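You operate a simulated robot arm through the tools that you are given. There is no shell and no other tool.

You run a simulated two-armed robot. Do the job below in one go: nothing can be reset, and whatever is moved stays where it is left.

TASK
Measure the prism's angle and stand the matching tag on the marked square.
Fine: mark both faces; brake the stage again; the prism stays there, glass untouched.

It is judged by the outcome, as a careful person would: the job done as asked, and still so three seconds after it is handed in. It fails if anything else is knocked over, pushed out of place, dropped, spilled or broken.

THE ROBOT
Two 7-joint arms with two-finger grippers on one trunk that stands fixed in place. Base frame: the origin is at the foot of the trunk, x ahead of it, y to its left, z up. Units: mm, degrees, N and s.
The left shoulder is at [52, 216, 1377], the right one opposite. With the tool pointing down near the work surface each hand reaches from about 100 to 780 mm from the base axis, measured 20 degrees to its own side. Payload 3.43 kg a hand.
The TCP of each hand is the grasp point between the finger pads, 20 mm short of the fingertips. In the tool frame z runs along the fingers and y along their closing line. The gripper opens to 124 mm; its body begins 93 mm behind the TCP.
Orientation is that of the tool frame in the base frame, as [roll, pitch, yaw] about the fixed x, y, z axes, in that order (R = Rz(yaw) Ry(pitch) Rx(roll)). With the fingers straight down and closing along the base's y, the tool's x points along the base's -x, its y along +y and its z along -z.

THE INTERFACE
- The arms move only by the tool play_rows. It takes "left_rows", "right_rows" or both (then of equal length, played together; a hand with none holds still); each is a list of rows, each a list of 7 numbers: the shift along the tool's x, y, z in mm, then the turn, a rotation vector about the tool's x, y, z in degrees, then the finger opening in mm, from 0 to 124. In form: [[dx, dy, dz, rx, ry, rz, claw], ...]. A call has 1 to 20 rows; each row is the pose to reach, as a shift and turn from the pose commanded when the call began, along the tool's axes at that moment. Rows are played at 5 a second. More than 50 mm and 8.6 degrees between two rows, or a gripper value outside its range, and nothing of the call is played. A pose out of reach is approached as far as the arm can. The call stops where the force on the tool passes 40 N (or 10 N more than at its start, if that is more) or the arm is blocked; 0.2 s more then pass. The fingers move at their own pace (about 72 mm/s each) and stop on an object; they squeeze with about 44 N. The grip force told is the motor's: it shows also when the fingers shut on nothing. Time passes only in rows, and 0.2 s behind the last, so rows that repeat a pose let the fingers close. It gives the time, the measured TCP pose, the force on the tool (base axes), the opening and the grip force at its end, in the units of the frame above (readings bear some noise), with the torque about the TCP (base axes, N m) and any sound that the robot's microphone picked up.
- Cameras (640 x 400 px; columns grow to the right, rows downward): "scene" is now at [154.1, -49.4, 1560.5]; the picture's right is [-0.55, -0.84, 0.00], its down [-0.41, 0.27, -0.87] and it looks along [0.73, -0.47, -0.49] (base axes); focal length 330 px, centre (320, 200). "left" rides on the left gripper at [82, -14, -140] in its tool frame; the picture's right is [0.17, 0.99, 0.00], its down [-0.83, 0.14, -0.54] and it looks along [-0.53, 0.09, 0.84] (tool axes); focal length 243 px, centre (320, 200). "right" rides on the right gripper at [82, 14, -140] in its tool frame; the picture's right is [-0.17, 0.99, 0.00], its down [-0.83, -0.14, -0.54] and it looks along [-0.53, -0.09, 0.84] (tool axes); focal length 243 px, centre (320, 200). There is no depth. A picture from a camera that has moved, and an enlarged one, comes with that camera's place and axes in the base frame and with its lens.
- camera(camera): a new picture of that camera. It takes no simulated time.
- lift_body(by): moves the trunk up (or, below 0, down) by that many mm; the arms and the scene camera ride with it, the base frame stays. It gives what a move gives, with no picture.
- turn_head(pan, tilt): turns the head with the scene camera to pan (to the left, within 80 degrees either way) and tilt (down, from -29 to 69), counted from straight ahead of the robot (the tilt from the chest, where the trunk bows). It gives what a move gives.
- close_up(camera, box): a new picture of the part [left, top, right, bottom] of that camera's present view, enlarged. It takes no simulated time.
- finish_job(): hands the job in; it is judged then, once.

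Places have to be worked out from the pictures, the camera data and where the tool is seen. Open the grippers and draw the arms clear of the work before you hand the job in, unless the task says otherwise.

The tools are called after "Request:" as name(argument=value, ...) on one line, values as JSON. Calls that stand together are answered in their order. play_rows: Moves the arms, as the interface text tells. Its arguments: {"type":"object","properties":{"left_rows":{"type":"array"},"right_rows":{"type":"array"}},"required":[]} The other tools are called the same way: lift_body (by) moves the trunk up or down; turn_head (pan, tilt) turns the head that bears the scene camera; camera (camera) takes a picture; close_up (camera, box) takes an enlarged picture of a part of a camera's view; finish_job () hands the job in.

At the start:

```text
t: 0.0
left_tcp_pos: [429.4, -54.2, 1300.1]
left_ee_rot: [-180.0, 0.0, 179.9]
left_wrist_force: [0.5, -0.1, -0.2]
left_moment: [-0.01, -0.02, -0.04]
left_finger_gap: 123.8
left_grip_force: 0.0
right_tcp_pos: [469.6, -511.8, 1281.3]
right_ee_rot: [180.0, 0.1, -180.0]
right_wrist_force: [0.4, 0.4, -0.5]
right_moment: [-0.03, -0.01, 0.03]
right_finger_gap: 123.8
right_grip_force: 0.0
trunk travel left (down, up): [-525.0, 66.0]
head pan, tilt (commanded): [-33.1, 29.7]
```

scene: 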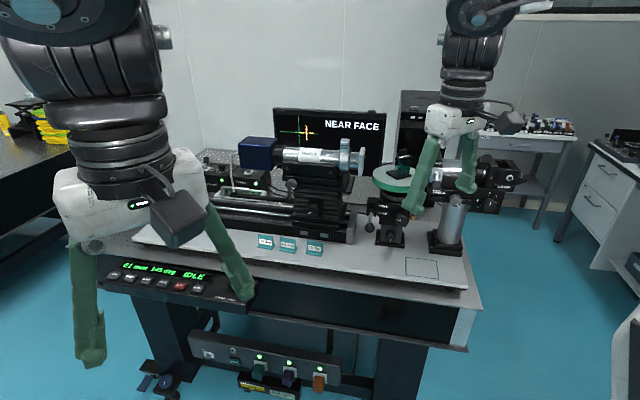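
right: 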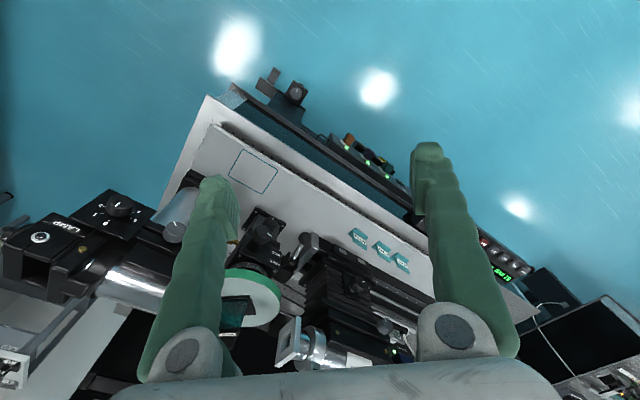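
left: 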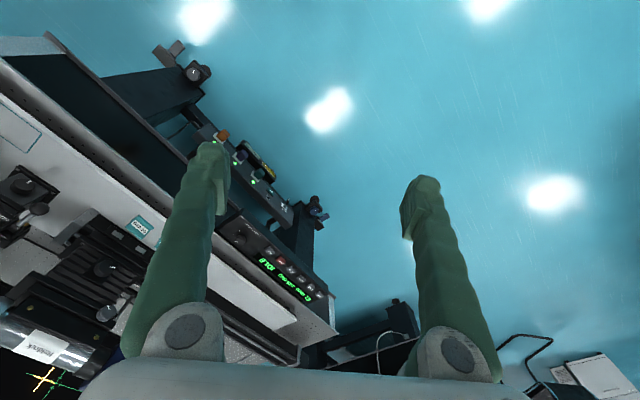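

I'll begin by looking at the scene in detail: the monitor, control panel, tags, stage and marked square.

Request:
close_up(camera="scene", box=[260, 100, 400, 190])

Request:
close_up(camera="scene", box=[90, 250, 270, 310])

Request:
close_up(camera="scene", box=[340, 140, 520, 260])

Request:
close_up(camera="scene", box=[240, 220, 340, 270])

Request:
close_up(camera="scene", box=[130, 300, 350, 400])

```text
4.44 times, centred on (330, 145) of scene
camera zoom: at [154.1, -49.4, 1560.5], right [-0.55, -0.84, 0.0], down [-0.41, 0.27, -0.87], along [0.73, -0.47, -0.49], focal length 1466 px, centre (276, 444)
```

zoom: 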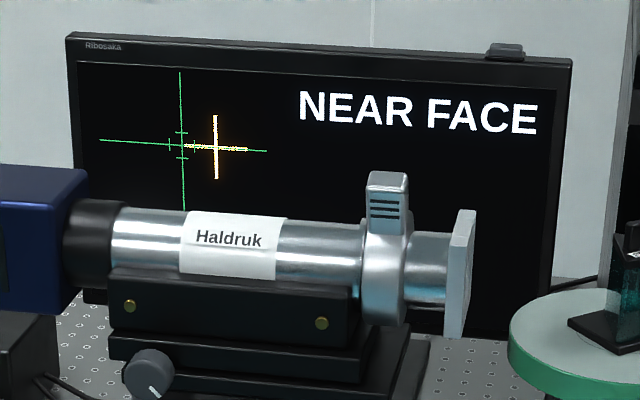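

```text
3.56 times, centred on (180, 280) of scene
camera zoom: at [154.1, -49.4, 1560.5], right [-0.55, -0.84, 0.0], down [-0.41, 0.27, -0.87], along [0.73, -0.47, -0.49], focal length 1173 px, centre (818, -84)
```

zoom: 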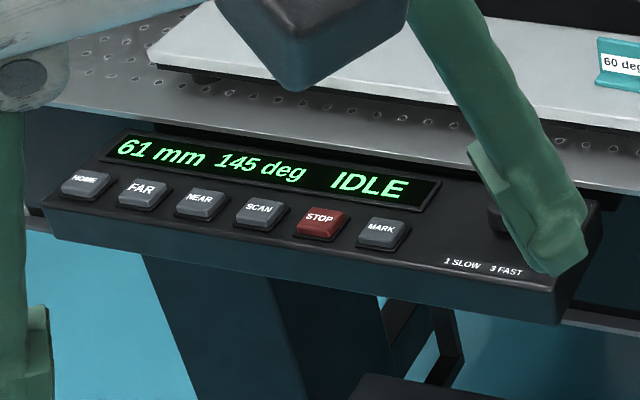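

```text
3.33 times, centred on (430, 200) of scene
camera zoom: at [154.1, -49.4, 1560.5], right [-0.55, -0.84, 0.0], down [-0.41, 0.27, -0.87], along [0.73, -0.47, -0.49], focal length 1100 px, centre (-47, 200)
```

zoom: 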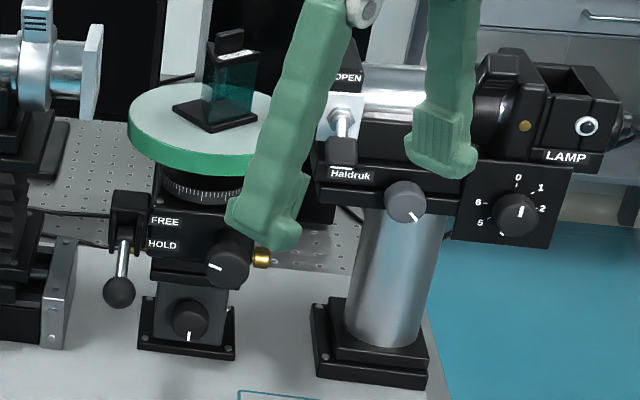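

```text
6.40 times, centred on (290, 245) of scene
camera zoom: at [154.1, -49.4, 1560.5], right [-0.55, -0.84, 0.0], down [-0.41, 0.27, -0.87], along [0.73, -0.47, -0.49], focal length 2112 px, centre (512, -88)
```

zoom: 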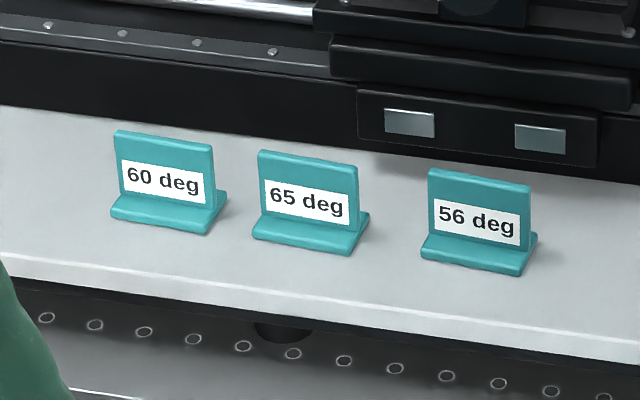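

```text
2.91 times, centred on (240, 350) of scene
camera zoom: at [154.1, -49.4, 1560.5], right [-0.55, -0.84, 0.0], down [-0.41, 0.27, -0.87], along [0.73, -0.47, -0.49], focal length 960 px, centre (553, -236)
```

zoom: 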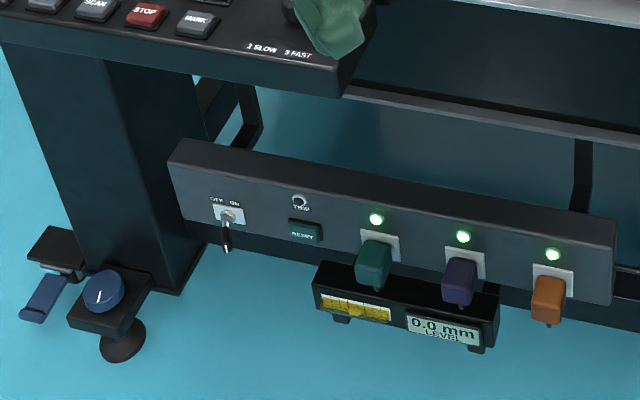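

The monitor reads "NEAR FACE" with a cross offset from the reticle, the panel reads 61 mm / 145 deg / IDLE, and the tags are 60, 65 and 56 deg. I'll look closer from the hand cameras.

Request:
close_up(camera="right", box=[180, 120, 440, 282])

Request:
close_up(camera="right", box=[120, 180, 400, 355])

Request:
close_up(camera="left", box=[0, 30, 340, 242])

Request:
close_up(camera="left", box=[0, 180, 340, 392])

Request:
close_up(camera="right", box=[0, 170, 260, 332])

```text
2.46 times, centred on (310, 201) of right
camera zoom: at [386.8, -496.6, 1420.0], right [0.17, 0.99, 0.0], down [0.83, -0.14, 0.54], along [0.53, -0.09, -0.84], focal length 597 px, centre (345, 198)
```

zoom: 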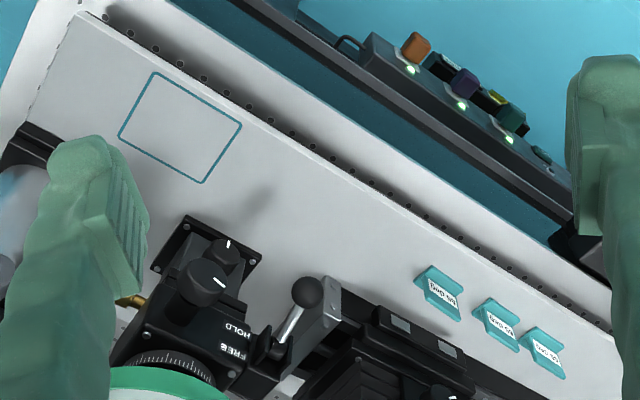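

```text
2.29 times, centred on (260, 268) of right
camera zoom: at [386.8, -496.6, 1420.0], right [0.17, 0.99, 0.0], down [0.83, -0.14, 0.54], along [0.53, -0.09, -0.84], focal length 555 px, centre (457, 46)
```

zoom: 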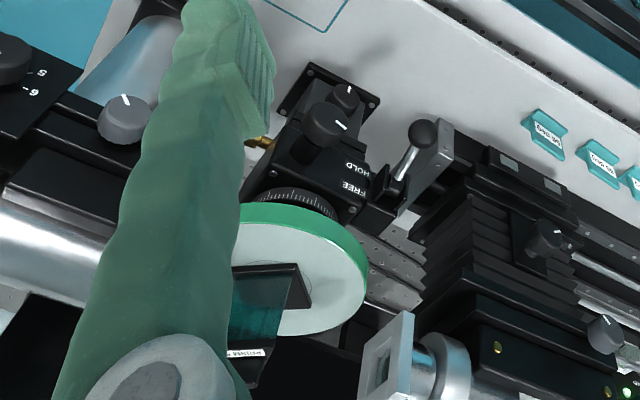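

```text
1.88 times, centred on (170, 136) of left
camera zoom: at [348.6, -67.4, 1440.0], right [-0.17, 0.99, 0.0], down [0.83, 0.14, 0.54], along [0.53, 0.09, -0.84], focal length 457 px, centre (602, 320)
```

zoom: 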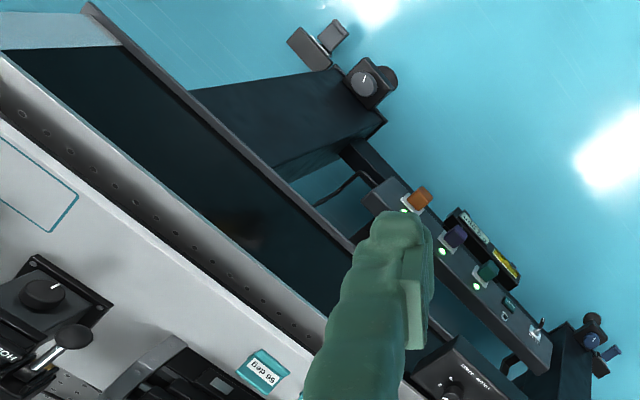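

```text
1.88 times, centred on (170, 286) of left
camera zoom: at [348.6, -67.4, 1440.0], right [-0.17, 0.99, 0.0], down [0.83, 0.14, 0.54], along [0.53, 0.09, -0.84], focal length 457 px, centre (602, 38)
```

zoom: 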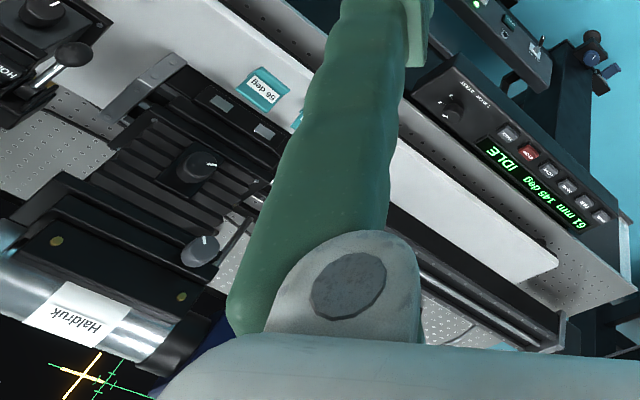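

```text
2.46 times, centred on (130, 251) of right
camera zoom: at [386.8, -496.6, 1420.0], right [0.17, 0.99, 0.0], down [0.83, -0.14, 0.54], along [0.53, -0.09, -0.84], focal length 597 px, centre (788, 74)
```

zoom: 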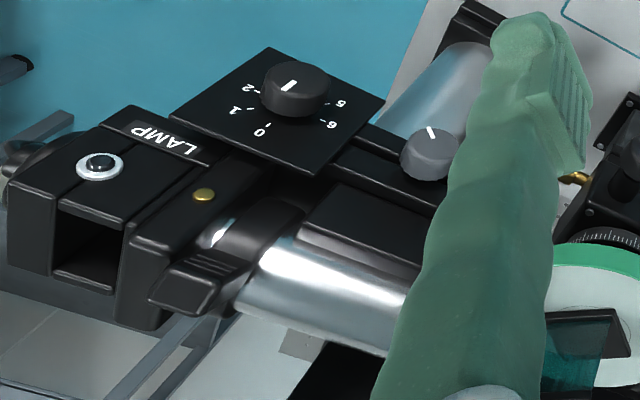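

The arms hide the stage from the head camera, so I draw both hands back and out, away from the bench, to get clear views.

Request:
play_rows(right_rows=[[34, -22, -14, 0, 0, 0, 124], [68, -44, -28, 0, 0, 0, 124], [102, -66, -42, 0, 0, 0, 124], [136, -88, -56, 0, 0, 0, 124], [170, -110, -70, 0, 0, 0, 124]], left_rows=[[20, 40, 0, 0, 0, 0, 124], [40, 80, 0, 0, 0, 0, 124], [60, 120, 0, 0, 0, 0, 124], [80, 160, 0, 0, 0, 0, 124], [100, 200, 0, 0, 0, 0, 124]])

Request:
camera(camera="scene")

Request:
camera(camera="right")

Request:
camera(camera="left")

```text
t: 1.2
left_tcp_pos: [328.0, 149.2, 1300.5]
left_ee_rot: [-179.9, 0.2, 179.9]
left_wrist_force: [-0.8, -0.2, 0.1]
left_moment: [-0.02, -0.02, 0.01]
left_finger_gap: 123.7
left_grip_force: 0.0
right_tcp_pos: [297.0, -620.2, 1353.2]
right_ee_rot: [-179.9, 0.1, -179.9]
right_wrist_force: [0.1, 0.3, 0.0]
right_moment: [0.0, -0.06, 0.01]
right_finger_gap: 123.9
right_grip_force: 0.1
trunk travel left (down, up): [-525.0, 66.0]
head pan, tilt (commanded): [-33.1, 29.7]
```

```text
taken
camera scene: at [151.3, -46.3, 1561.0], right [-0.55, -0.84, 0.0], down [-0.41, 0.27, -0.87], along [0.73, -0.47, -0.49], focal length 330 px, centre (320, 200)
```

scene: 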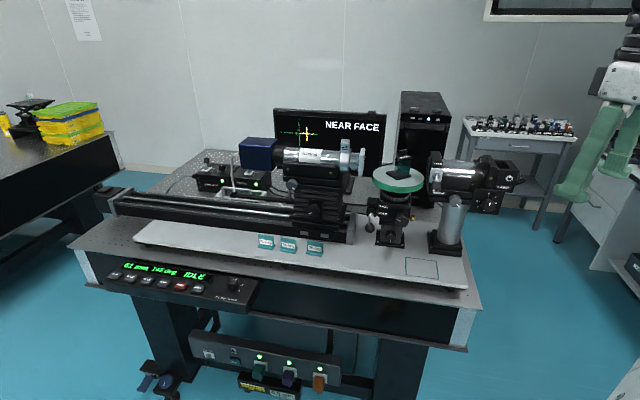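

```text
taken
camera right: at [214.5, -604.8, 1492.2], right [0.16, 0.99, 0.0], down [0.83, -0.14, 0.54], along [0.53, -0.09, -0.84], focal length 243 px, centre (320, 200)
```

right: 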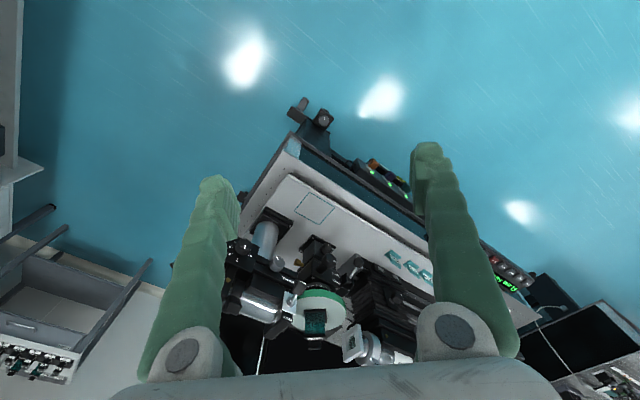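

```text
taken
camera left: at [245.7, 136.6, 1440.5], right [-0.17, 0.99, 0.0], down [0.83, 0.14, 0.54], along [0.53, 0.09, -0.84], focal length 243 px, centre (320, 200)
```

left: 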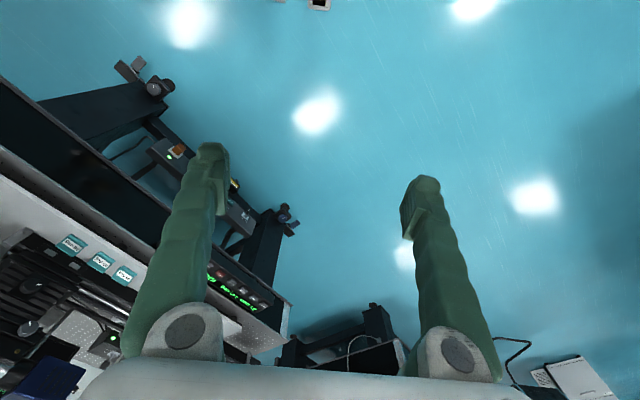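

Now the head view is clear. I take enlarged pictures of each part of the setup.

Request:
close_up(camera="scene", box=[340, 130, 440, 192])

Request:
close_up(camera="scene", box=[340, 180, 480, 267])

Request:
close_up(camera="scene", box=[420, 140, 530, 209])

Request:
close_up(camera="scene", box=[230, 130, 370, 217])

Request:
close_up(camera="scene", box=[100, 250, 260, 310])

Request:
close_up(camera="scene", box=[90, 170, 370, 345])

Request:
close_up(camera="scene", box=[270, 105, 390, 180])

```text
6.40 times, centred on (390, 161) of scene
camera zoom: at [151.3, -46.3, 1561.0], right [-0.55, -0.84, 0.0], down [-0.41, 0.27, -0.87], along [0.73, -0.47, -0.49], focal length 2112 px, centre (-128, 450)
```

zoom: 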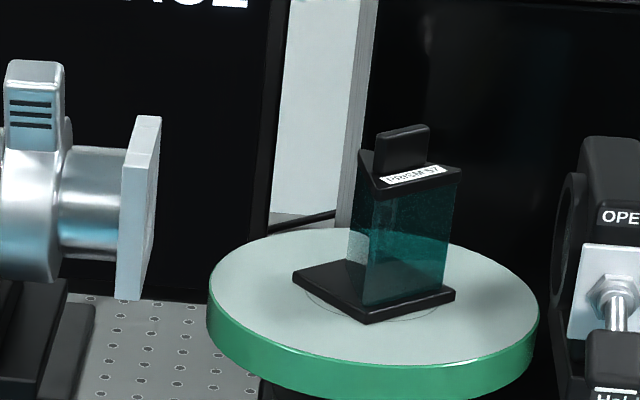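

```text
4.57 times, centred on (410, 224) of scene
camera zoom: at [151.3, -46.3, 1561.0], right [-0.55, -0.84, 0.0], down [-0.41, 0.27, -0.87], along [0.73, -0.47, -0.49], focal length 1508 px, centre (-91, 93)
```

zoom: 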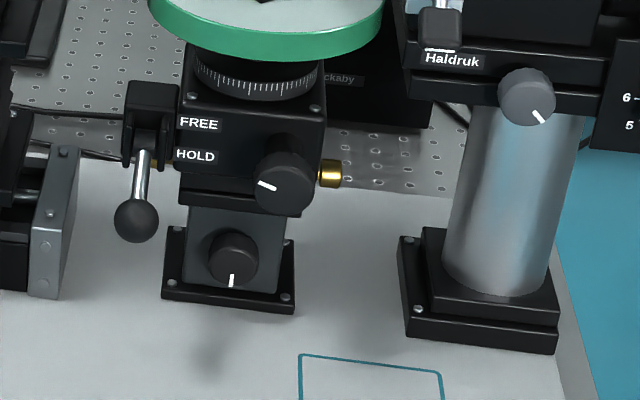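

```text
5.80 times, centred on (475, 174) of scene
camera zoom: at [151.3, -46.3, 1561.0], right [-0.55, -0.84, 0.0], down [-0.41, 0.27, -0.87], along [0.73, -0.47, -0.49], focal length 1913 px, centre (-579, 348)
```

zoom: 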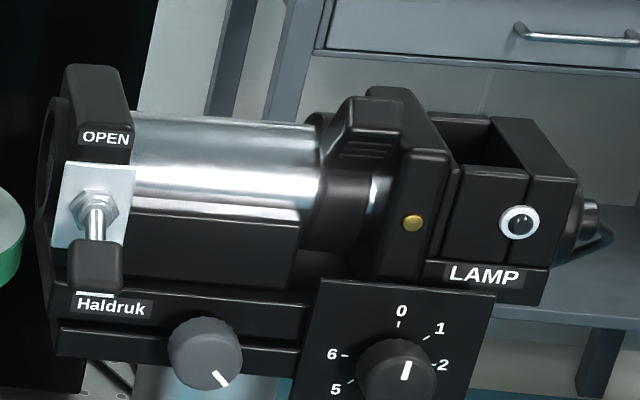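

```text
4.57 times, centred on (300, 174) of scene
camera zoom: at [151.3, -46.3, 1561.0], right [-0.55, -0.84, 0.0], down [-0.41, 0.27, -0.87], along [0.73, -0.47, -0.49], focal length 1508 px, centre (411, 321)
```

zoom: 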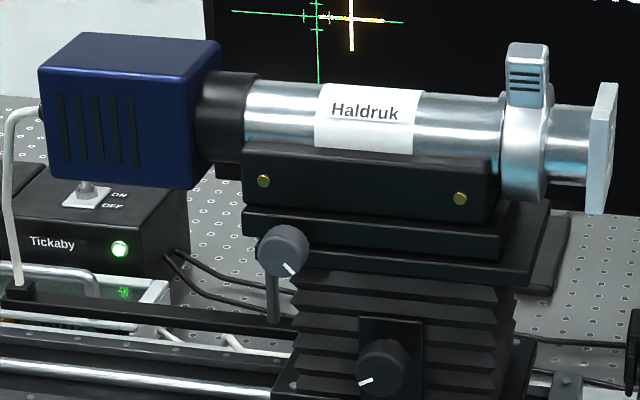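

```text
4.00 times, centred on (180, 280) of scene
camera zoom: at [151.3, -46.3, 1561.0], right [-0.55, -0.84, 0.0], down [-0.41, 0.27, -0.87], along [0.73, -0.47, -0.49], focal length 1320 px, centre (880, -120)
```

zoom: 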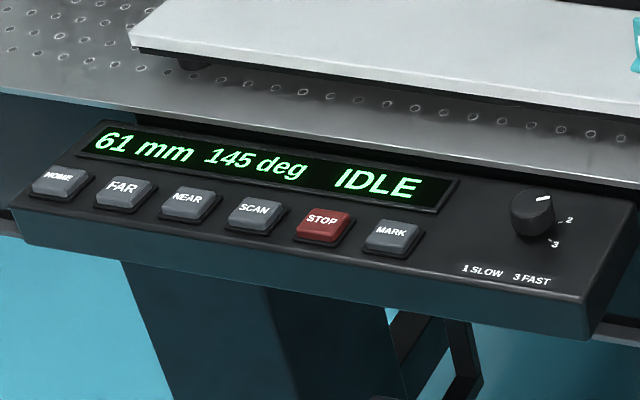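

```text
2.29 times, centred on (230, 258) of scene
camera zoom: at [151.3, -46.3, 1561.0], right [-0.55, -0.84, 0.0], down [-0.41, 0.27, -0.87], along [0.73, -0.47, -0.49], focal length 754 px, centre (526, 69)
```

zoom: 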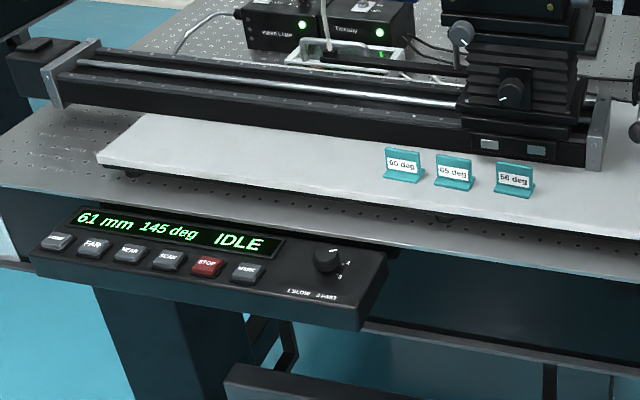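

```text
5.33 times, centred on (330, 142) of scene
camera zoom: at [151.3, -46.3, 1561.0], right [-0.55, -0.84, 0.0], down [-0.41, 0.27, -0.87], along [0.73, -0.47, -0.49], focal length 1760 px, centre (267, 507)
```

zoom: 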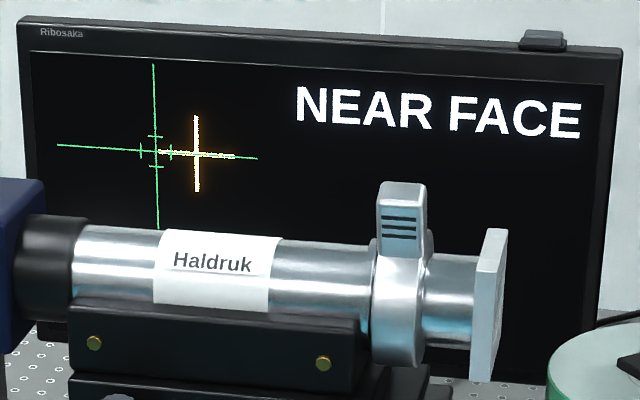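

I take enlarged views from the right hand camera to triangulate the square, tags, stage and lever.

Request:
close_up(camera="right", box=[220, 160, 380, 260])

Request:
close_up(camera="right", box=[230, 220, 390, 320])

Request:
close_up(camera="right", box=[230, 270, 390, 370])

Request:
close_up(camera="right", box=[320, 200, 480, 300])

Request:
close_up(camera="scene", box=[380, 230, 500, 305])

Request:
close_up(camera="scene", box=[230, 200, 350, 275])

```text
4.00 times, centred on (300, 210) of right
camera zoom: at [214.5, -604.8, 1492.2], right [0.16, 0.99, 0.0], down [0.83, -0.14, 0.54], along [0.53, -0.09, -0.84], focal length 970 px, centre (400, 160)
```

zoom: 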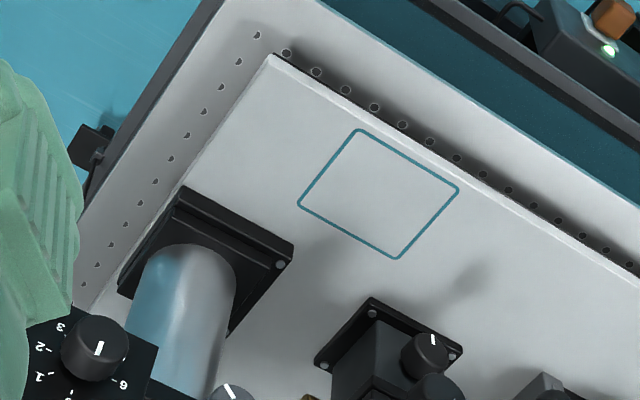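

```text
4.00 times, centred on (310, 270) of right
camera zoom: at [214.5, -604.8, 1492.2], right [0.16, 0.99, 0.0], down [0.83, -0.14, 0.54], along [0.53, -0.09, -0.84], focal length 970 px, centre (360, -80)
```

zoom: 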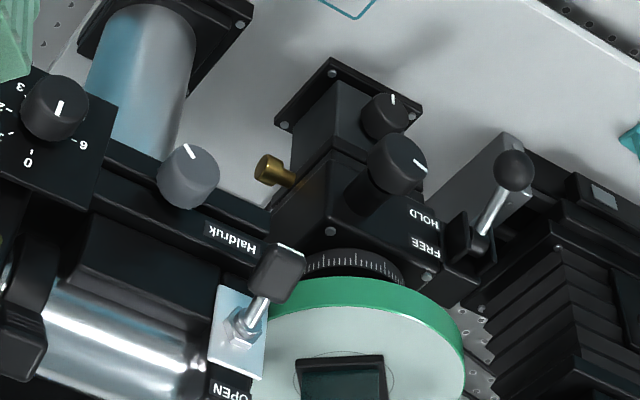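

```text
4.00 times, centred on (310, 320) of right
camera zoom: at [214.5, -604.8, 1492.2], right [0.16, 0.99, 0.0], down [0.83, -0.14, 0.54], along [0.53, -0.09, -0.84], focal length 970 px, centre (360, -280)
```

zoom: 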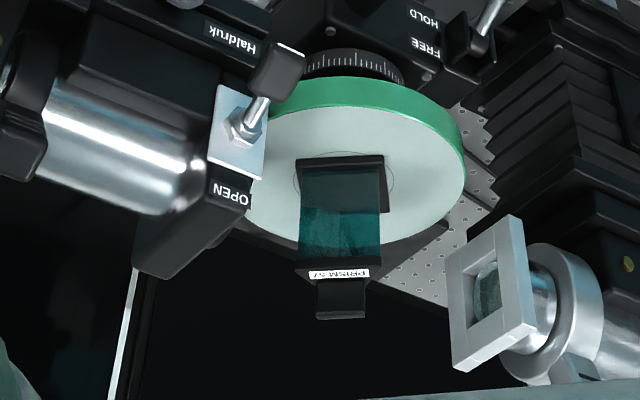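

```text
4.00 times, centred on (400, 250) of right
camera zoom: at [214.5, -604.8, 1492.2], right [0.16, 0.99, 0.0], down [0.83, -0.14, 0.54], along [0.53, -0.09, -0.84], focal length 970 px, centre (0, 0)
```

zoom: 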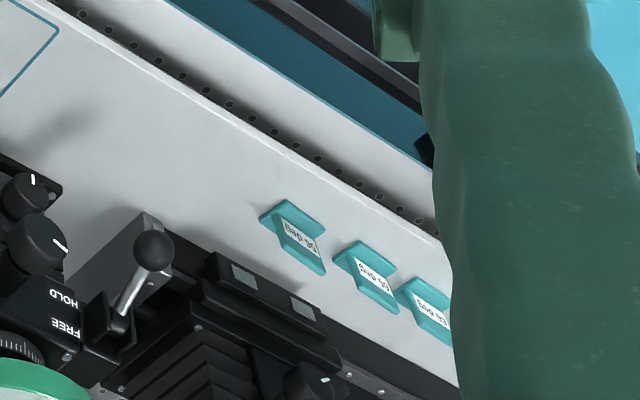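

```text
5.33 times, centred on (440, 268) of scene
camera zoom: at [151.3, -46.3, 1561.0], right [-0.55, -0.84, 0.0], down [-0.41, 0.27, -0.87], along [0.73, -0.47, -0.49], focal length 1760 px, centre (-320, -160)
```

zoom: 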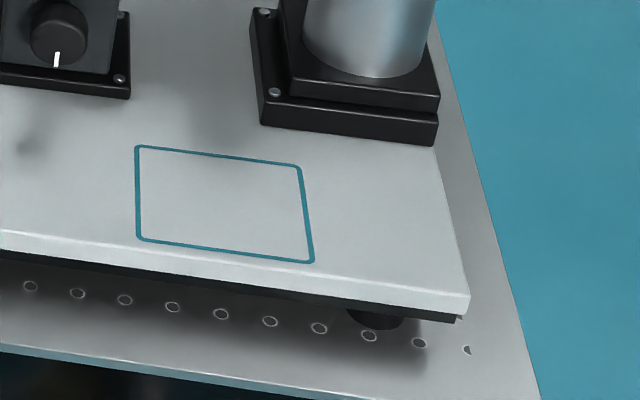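

```text
5.33 times, centred on (290, 238) of scene
camera zoom: at [151.3, -46.3, 1561.0], right [-0.55, -0.84, 0.0], down [-0.41, 0.27, -0.87], along [0.73, -0.47, -0.49], focal length 1760 px, centre (480, 0)
```

zoom: 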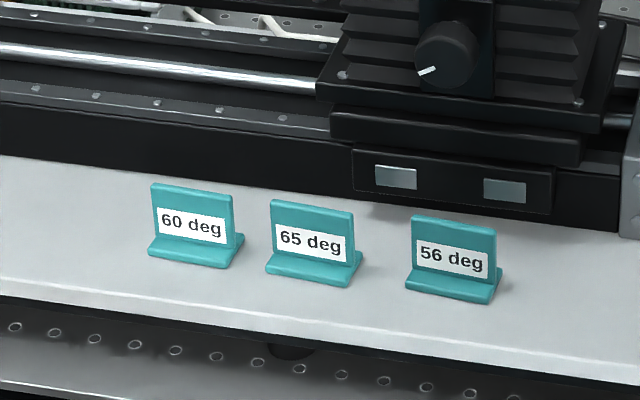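

Triangulating gives the board at z≈926, the square centre near (600,-685), the tags near (820..930,-463..-354), the stage disc near (742,-701,1155) and the lever ball near (720,-585,1031). All of these are far from the shoulders, so I lower the trunk to gain reach and look again.

Request:
lift_body(by=-230)

Request:
camera(camera="scene")

Request:
camera(camera="right")

```text
t: 3.6
left_tcp_pos: [329.8, 145.8, 1071.3]
left_ee_rot: [-179.9, -0.1, -179.9]
left_wrist_force: [0.6, -0.3, -0.8]
left_moment: [0.01, 0.03, 0.0]
left_finger_gap: 124.2
left_grip_force: 0.1
right_tcp_pos: [298.1, -620.8, 1120.4]
right_ee_rot: [180.0, 0.1, -180.0]
right_wrist_force: [0.3, 0.0, -0.8]
right_moment: [0.0, 0.03, 0.05]
right_finger_gap: 123.6
right_grip_force: 0.0
trunk travel left (down, up): [-295.0, 296.0]
head pan, tilt (commanded): [-33.1, 29.7]
```

```text
taken
camera scene: at [234.2, -49.4, 1316.7], right [-0.55, -0.84, 0.0], down [-0.41, 0.27, -0.87], along [0.73, -0.47, -0.49], focal length 330 px, centre (320, 200)
```

scene: 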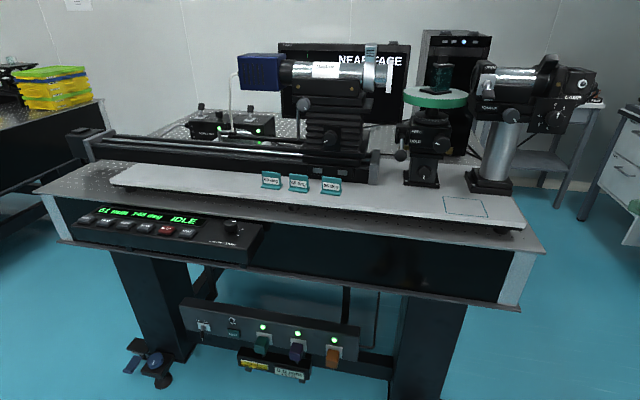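

```text
taken
camera right: at [216.5, -606.7, 1260.0], right [0.17, 0.99, 0.0], down [0.83, -0.14, 0.54], along [0.53, -0.09, -0.84], focal length 243 px, centre (320, 200)
```

right: 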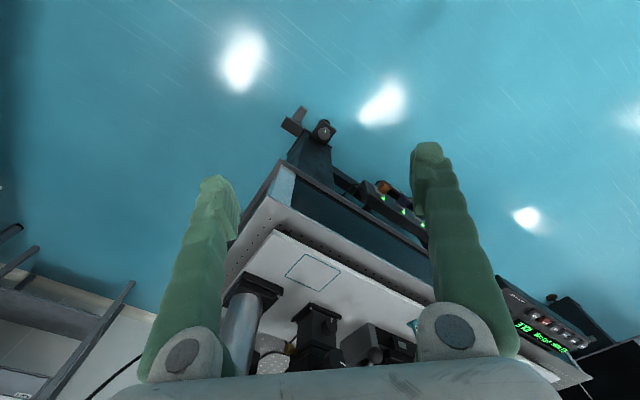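

The trunk bows a bit as it lowers, which carries the shoulders forward. I bring the right hand towards the robot side of the stage, turning it horizontal with the fingers closing vertically, so that I can look at the stage from the side and test reach.

Request:
play_rows(right_rows=[[-15, 3, -2, 4.2, -1.8, -1.8, 124], [-30, 6, -4, 8.5, -3.5, -3.5, 124], [-45, 9, -6, 12.7, -5.3, -5.3, 124], [-60, 12, -8, 17.0, -7.0, -7.0, 124], [-75, 15, -10, 21.2, -8.8, -8.8, 124], [-90, 18, -12, 25.5, -10.6, -10.6, 124], [-105, 21, -14, 29.7, -12.3, -12.3, 124], [-120, 24, -16, 34.0, -14.1, -14.1, 124], [-135, 27, -18, 38.2, -15.8, -15.8, 124], [-150, 30, -20, 42.4, -17.6, -17.6, 124], [-165, 33, -21, 46.7, -19.4, -19.4, 124], [-180, 36, -22, 50.9, -21.1, -21.1, 124], [-195, 39, -23, 55.2, -22.9, -22.9, 124], [-210, 42, -24, 59.4, -24.6, -24.6, 124], [-225, 45, -25, 63.7, -26.4, -26.4, 124], [-240, 48, -26, 67.9, -28.2, -28.2, 124], [-255, 51, -27, 72.2, -29.9, -29.9, 124], [-270, 54, -28, 76.4, -31.7, -31.7, 124], [-286, 57, -29, 80.7, -33.4, -33.4, 124], [-302, 61, -30, 84.9, -35.2, -35.2, 124]])

Request:
camera(camera="scene")

Request:
camera(camera="right")

```text
t: 7.8
left_tcp_pos: [329.8, 146.6, 1071.2]
left_ee_rot: [-180.0, 0.1, -180.0]
left_wrist_force: [0.1, 0.7, 0.9]
left_moment: [0.0, -0.02, -0.01]
left_finger_gap: 124.0
left_grip_force: 0.2
right_tcp_pos: [613.9, -617.9, 1178.1]
right_ee_rot: [-90.7, 0.0, -134.1]
right_wrist_force: [-0.2, 0.1, -0.4]
right_moment: [-0.01, -0.01, 0.03]
right_finger_gap: 124.2
right_grip_force: 0.1
right hand out of reach, approached as far as the arm can: row 15, 16, 17, 18, 19, 20
trunk travel left (down, up): [-295.0, 296.0]
head pan, tilt (commanded): [-33.1, 29.7]
```

```text
taken
camera scene: at [234.4, -49.5, 1316.6], right [-0.55, -0.84, 0.0], down [-0.41, 0.27, -0.87], along [0.73, -0.47, -0.49], focal length 330 px, centre (320, 200)
```

scene: 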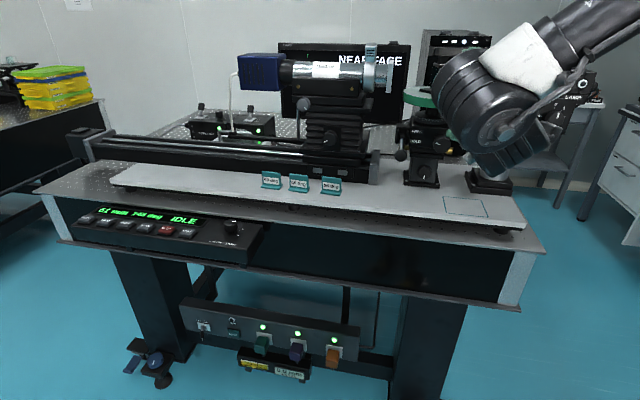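

```text
taken
camera right: at [455.7, -577.6, 1166.9], right [0.11, 0.13, -0.99], down [0.19, 0.97, 0.15], along [0.98, -0.2, 0.08], focal length 243 px, centre (320, 200)
```

right: 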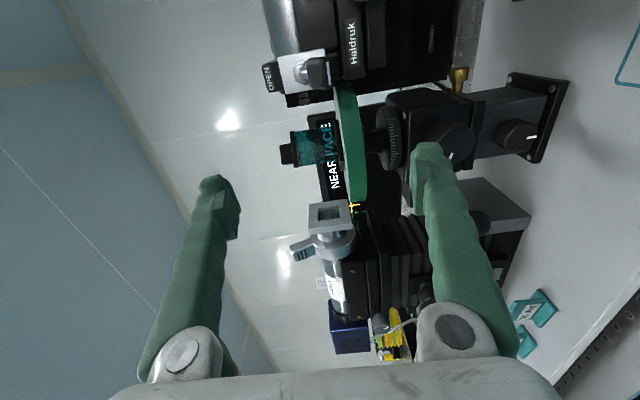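

The hand took the horizontal pose with a small position offset. I take enlarged views of the stage from this side.

Request:
close_up(camera="right", box=[250, 40, 490, 190])

Request:
close_up(camera="right", box=[250, 140, 490, 290])

Request:
close_up(camera="scene", box=[380, 70, 460, 120])

Request:
close_up(camera="scene", box=[360, 80, 480, 155])

```text
2.67 times, centred on (370, 115) of right
camera zoom: at [455.7, -577.6, 1166.9], right [0.11, 0.13, -0.99], down [0.19, 0.97, 0.15], along [0.98, -0.2, 0.08], focal length 647 px, centre (187, 427)
```

zoom: 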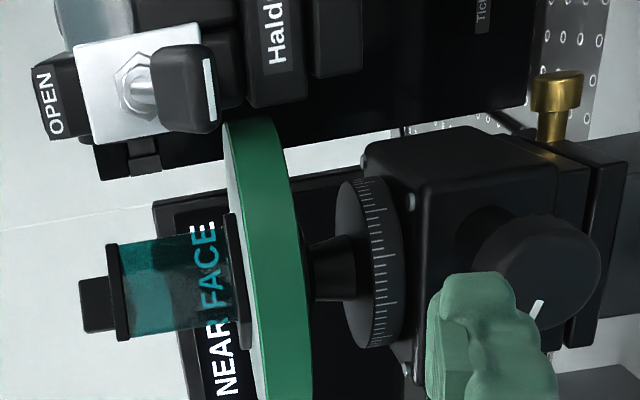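

```text
2.67 times, centred on (370, 215) of right
camera zoom: at [455.7, -577.6, 1166.9], right [0.11, 0.13, -0.99], down [0.19, 0.97, 0.15], along [0.98, -0.2, 0.08], focal length 647 px, centre (187, 160)
```

zoom: 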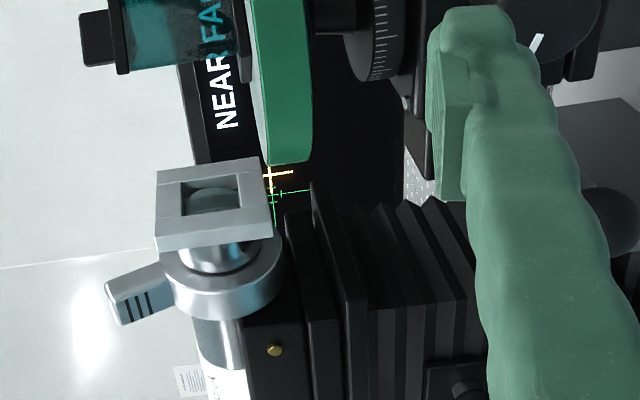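

```text
8.00 times, centred on (420, 95) of scene
camera zoom: at [234.4, -49.5, 1316.6], right [-0.55, -0.84, 0.0], down [-0.41, 0.27, -0.87], along [0.73, -0.47, -0.49], focal length 2640 px, centre (-480, 1040)
```

zoom: 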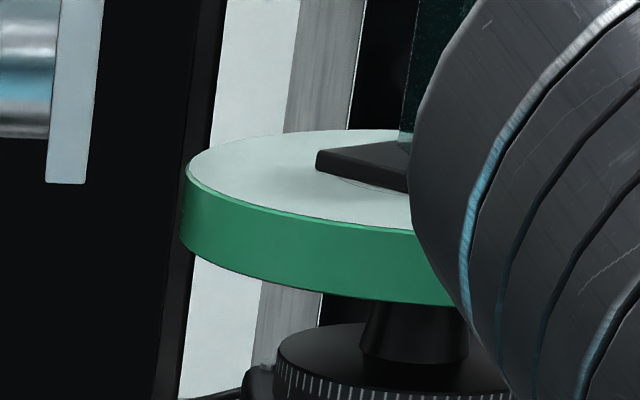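

```text
5.33 times, centred on (420, 118) of scene
camera zoom: at [234.4, -49.5, 1316.6], right [-0.55, -0.84, 0.0], down [-0.41, 0.27, -0.87], along [0.73, -0.47, -0.49], focal length 1760 px, centre (-213, 640)
```

zoom: 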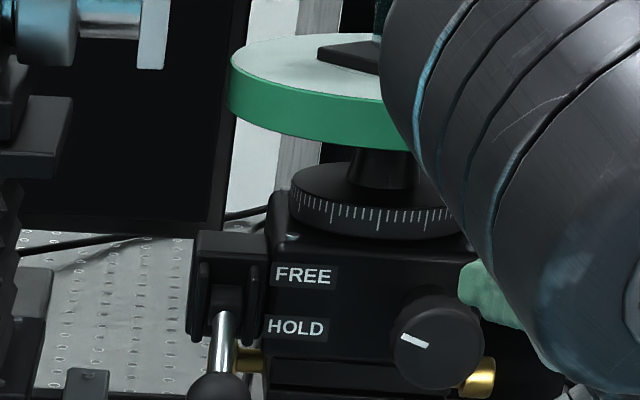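

The disc is about 24 mm thick (z≈1134–1158) and stands on a slim neck above the drum, so its rim can be pinched. The cross hides behind the telescope from this low head position, so I raise the trunk again. The hand just rides straight up in free space.

Request:
lift_body(by=230)

Request:
camera(camera="scene")

```text
t: 10.2
left_tcp_pos: [331.5, 146.1, 1299.3]
left_ee_rot: [-179.9, 0.0, 180.0]
left_wrist_force: [-0.3, 0.7, -0.9]
left_moment: [-0.01, 0.03, 0.02]
left_finger_gap: 123.8
left_grip_force: 0.1
right_tcp_pos: [614.2, -615.9, 1405.6]
right_ee_rot: [-90.2, 0.0, -135.0]
right_wrist_force: [0.8, 0.5, 0.7]
right_moment: [0.01, 0.03, 0.02]
right_finger_gap: 124.0
right_grip_force: 0.1
trunk travel left (down, up): [-525.0, 66.0]
head pan, tilt (commanded): [-33.1, 29.7]
```

```text
taken
camera scene: at [154.3, -49.5, 1560.4], right [-0.55, -0.84, 0.0], down [-0.41, 0.27, -0.87], along [0.73, -0.47, -0.49], focal length 330 px, centre (320, 200)
```

scene: 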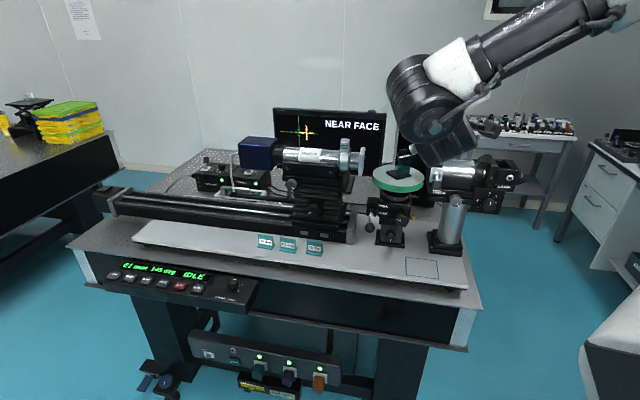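

The cross on the monitor is visible again from here. I bring the right hand down in front of the brake lever, staying well short of it, to measure it closely.

Request:
play_rows(right_rows=[[-10, 30, -2, 0, 0, 0, 100], [-20, 61, -4, 0, 0, 0, 80], [-29, 91, -6, 0, 0, 0, 60], [-39, 122, -8, 0, 0, 0, 60], [-49, 152, -10, 0, 0, 0, 60], [-59, 183, -12, 0, 0, 0, 60], [-68, 213, -14, 0, 0, 0, 60], [-78, 244, -16, 0, 0, 0, 60], [-88, 274, -18, 0, 0, 0, 60], [-98, 305, -20, 0, 0, 0, 60]])

Request:
camera(camera="right")

Request:
camera(camera="scene")

```text
t: 12.4
left_tcp_pos: [331.2, 147.3, 1300.6]
left_ee_rot: [179.9, -0.1, 180.0]
left_wrist_force: [0.0, 0.5, 0.3]
left_moment: [0.0, 0.0, -0.03]
left_finger_gap: 124.0
left_grip_force: 0.1
right_tcp_pos: [713.5, -563.6, 1108.0]
right_ee_rot: [-90.8, -0.3, -130.8]
right_wrist_force: [-0.1, 0.0, 0.2]
right_moment: [-0.01, -0.03, -0.04]
right_finger_gap: 60.1
right_grip_force: 0.2
right hand out of reach, approached as far as the arm can: row 1, 2, 3, 4, 5, 6, 7, 8, 9, 10
trunk travel left (down, up): [-525.0, 66.0]
head pan, tilt (commanded): [-33.1, 29.7]
```

```text
taken
camera right: at [553.4, -533.0, 1096.4], right [0.09, 0.13, -0.99], down [0.14, 0.98, 0.14], along [0.99, -0.15, 0.07], focal length 243 px, centre (320, 200)
```

right: 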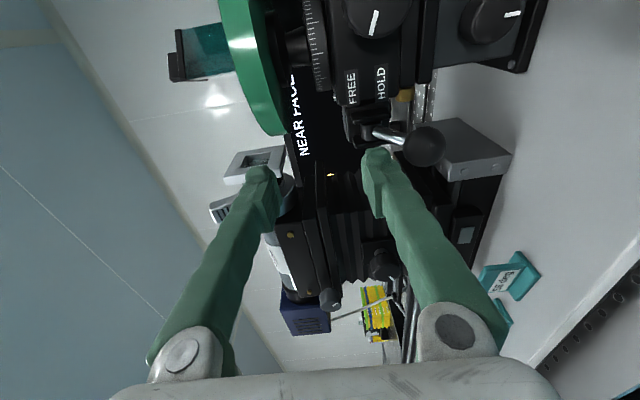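

```text
taken
camera scene: at [155.0, -47.8, 1560.5], right [-0.55, -0.84, 0.0], down [-0.42, 0.27, -0.87], along [0.73, -0.47, -0.49], focal length 330 px, centre (320, 200)
```

scene: 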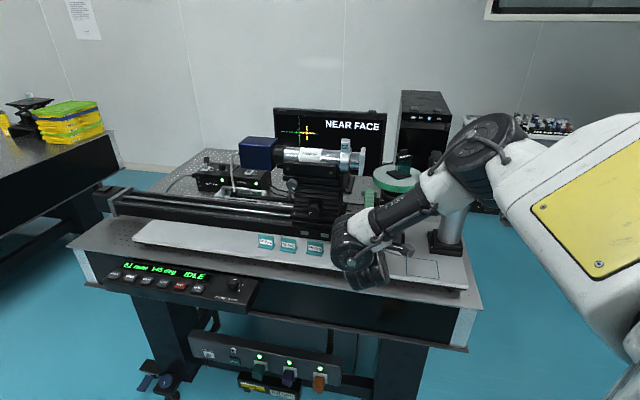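

That pose is outside the wrist's range with the trunk high and the arm this folded, so the hand crept nearer to the stage (tips at about 923 along the bench normal). It is clear of everything, and I back it up and away before choosing another trunk height.

Request:
play_rows(right_rows=[[0, -25, -10, 0, 0, 0, 60], [0, -50, -20, 0, 0, 0, 60], [0, -75, -30, 0, 0, 0, 60], [0, -100, -30, 0, 0, 0, 60], [0, -130, -30, 0, 0, 0, 60], [0, -160, -30, 0, 0, 0, 60]])

Request:
close_up(camera="scene", box=[340, 60, 640, 248])

```text
t: 13.8
left_tcp_pos: [327.7, 144.2, 1300.9]
left_ee_rot: [179.9, 0.2, -180.0]
left_wrist_force: [-0.6, 0.1, 1.0]
left_moment: [0.06, -0.04, 0.01]
left_finger_gap: 124.1
left_grip_force: 0.1
right_tcp_pos: [645.5, -513.2, 1263.4]
right_ee_rot: [-90.0, 0.3, -134.9]
right_wrist_force: [-0.5, -0.1, 0.6]
right_moment: [0.01, -0.01, 0.0]
right_finger_gap: 60.0
right_grip_force: 0.1
right hand out of reach, approached as far as the arm can: row 1, 2, 3
trunk travel left (down, up): [-525.0, 66.0]
head pan, tilt (commanded): [-33.1, 29.7]
```

```text
2.13 times, centred on (490, 154) of scene
camera zoom: at [151.8, -50.7, 1560.8], right [-0.55, -0.84, 0.0], down [-0.41, 0.27, -0.87], along [0.73, -0.47, -0.49], focal length 702 px, centre (-42, 298)
```

zoom: 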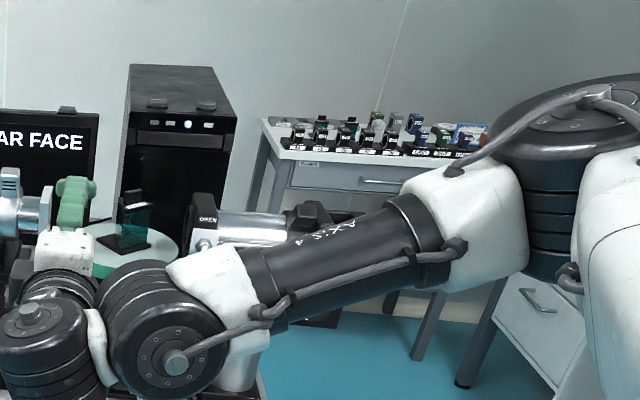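

This pose is within reach at this relative height. Lowering the trunk by 200 puts the hand at lever height while keeping the arm shape, still about 80 mm short of the ball.

Request:
lift_body(by=-200)

Request:
camera(camera="right")

Request:
camera(camera="scene")

```text
t: 16.0
left_tcp_pos: [329.8, 145.8, 1100.8]
left_ee_rot: [-180.0, 0.0, -180.0]
left_wrist_force: [-0.4, -0.5, -0.3]
left_moment: [-0.02, -0.01, -0.03]
left_finger_gap: 124.2
left_grip_force: 0.0
right_tcp_pos: [647.6, -510.9, 1062.6]
right_ee_rot: [-89.9, 0.1, -135.0]
right_wrist_force: [0.8, -0.9, 0.4]
right_moment: [-0.03, 0.0, -0.04]
right_finger_gap: 60.1
right_grip_force: 0.0
trunk travel left (down, up): [-325.0, 266.0]
head pan, tilt (commanded): [-33.1, 29.7]
```

```text
taken
camera right: at [490.7, -470.0, 1048.9], right [0.12, 0.12, -0.99], down [0.2, 0.97, 0.14], along [0.97, -0.22, 0.09], focal length 243 px, centre (320, 200)
```

right: 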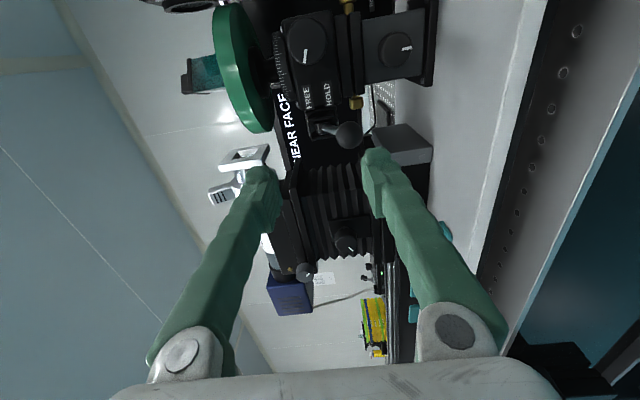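

```text
taken
camera scene: at [226.4, -49.3, 1346.6], right [-0.55, -0.84, 0.0], down [-0.41, 0.27, -0.87], along [0.73, -0.47, -0.49], focal length 330 px, centre (320, 200)
```

scene: 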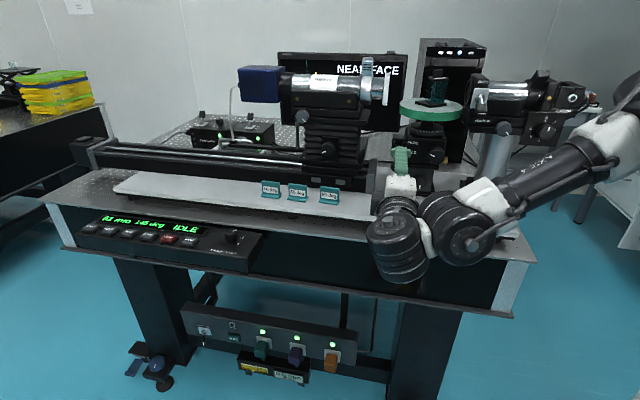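

Now the lever is in clear view. I enlarge it to place the ball and pivot.

Request:
close_up(camera="right", box=[270, 60, 430, 160])

Request:
close_up(camera="scene", box=[350, 100, 470, 175])

Request:
close_up(camera="right", box=[170, 0, 330, 100])

```text
4.00 times, centred on (350, 110) of right
camera zoom: at [490.7, -470.0, 1048.9], right [0.12, 0.12, -0.99], down [0.2, 0.97, 0.14], along [0.97, -0.22, 0.09], focal length 970 px, centre (200, 560)
```

zoom: 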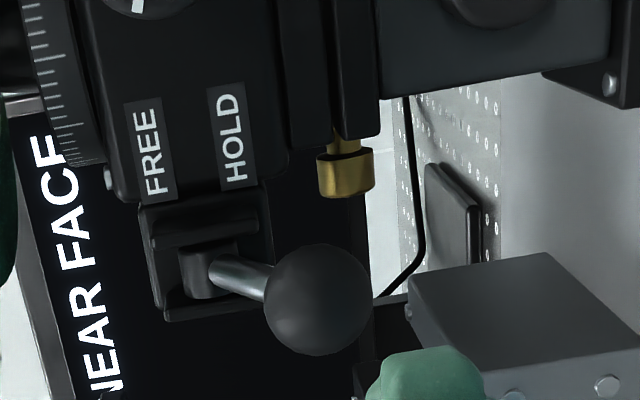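

```text
5.33 times, centred on (410, 138) of scene
camera zoom: at [226.4, -49.3, 1346.6], right [-0.55, -0.84, 0.0], down [-0.41, 0.27, -0.87], along [0.73, -0.47, -0.49], focal length 1760 px, centre (-160, 533)
```

zoom: 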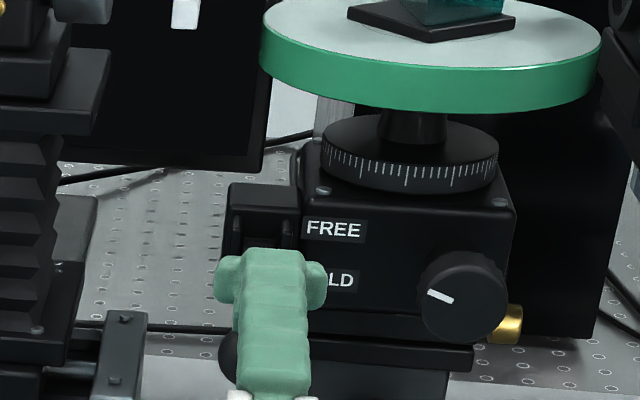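

```text
4.00 times, centred on (250, 50) of right
camera zoom: at [490.7, -470.0, 1048.9], right [0.12, 0.12, -0.99], down [0.2, 0.97, 0.14], along [0.97, -0.22, 0.09], focal length 970 px, centre (600, 800)
```

zoom: 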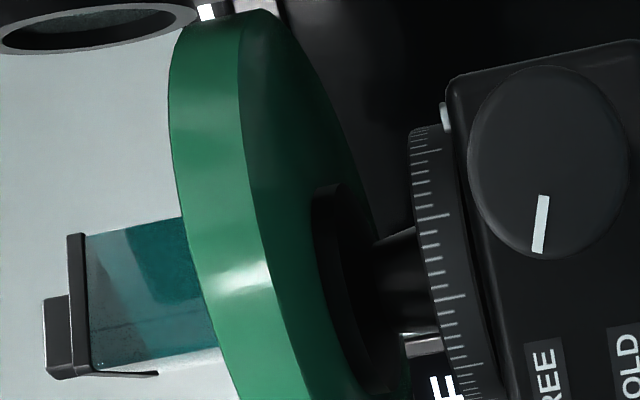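

The ball centre comes out at bench-normal distance d≈923, along-bench u≈95, z≈1032 (28 mm diameter), with the pivot at d≈966, z≈1060. I move in with the ball between the open fingers (gap 60), in two steps.

Request:
play_rows(right_rows=[[0, 10, 10, 0, 0, 0, 60], [0, 20, 25, 0, 0, 0, 60], [1, 27, 45, 0, 0, 0, 60], [1, 27, 62, 0, 0, 0, 60]])

Request:
camera(camera="right")

Request:
close_up(camera="scene", box=[340, 100, 460, 175])

```text
t: 17.0
left_tcp_pos: [330.5, 146.0, 1100.9]
left_ee_rot: [-180.0, 0.0, 179.9]
left_wrist_force: [-0.2, 0.1, 0.1]
left_moment: [0.01, 0.0, -0.02]
left_finger_gap: 124.2
left_grip_force: 0.1
right_tcp_pos: [692.3, -556.6, 1036.0]
right_ee_rot: [-90.0, 0.0, -134.9]
right_wrist_force: [-1.6, -0.3, -0.8]
right_moment: [0.0, -0.03, 0.02]
right_finger_gap: 60.4
right_grip_force: 0.0
trunk travel left (down, up): [-325.0, 266.0]
head pan, tilt (commanded): [-33.1, 29.7]
```

```text
taken
camera right: at [534.8, -514.7, 1021.6], right [0.12, 0.12, -0.99], down [0.2, 0.97, 0.14], along [0.97, -0.22, 0.09], focal length 243 px, centre (320, 200)
```

right: 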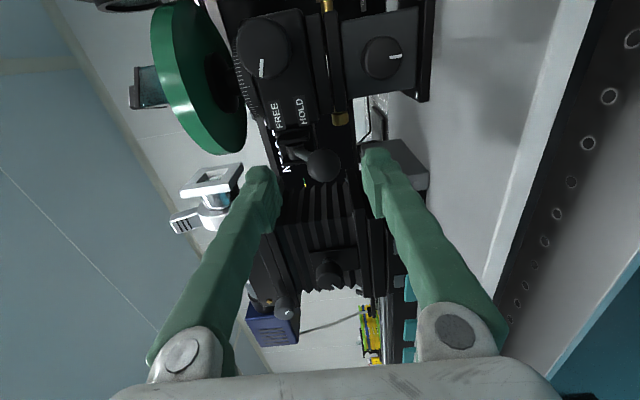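

```text
5.33 times, centred on (400, 138) of scene
camera zoom: at [226.7, -49.6, 1346.4], right [-0.55, -0.84, 0.0], down [-0.41, 0.27, -0.87], along [0.73, -0.47, -0.49], focal length 1760 px, centre (-107, 533)
```

zoom: 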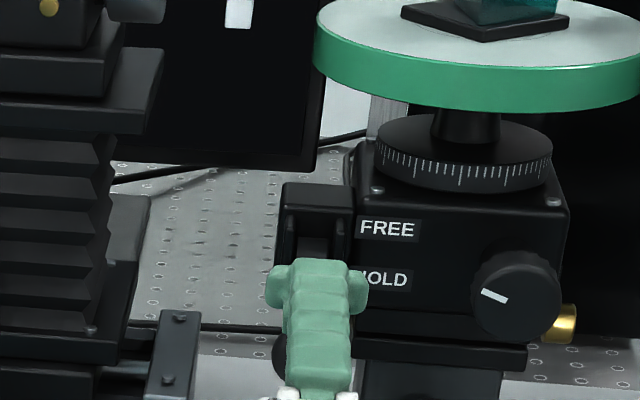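

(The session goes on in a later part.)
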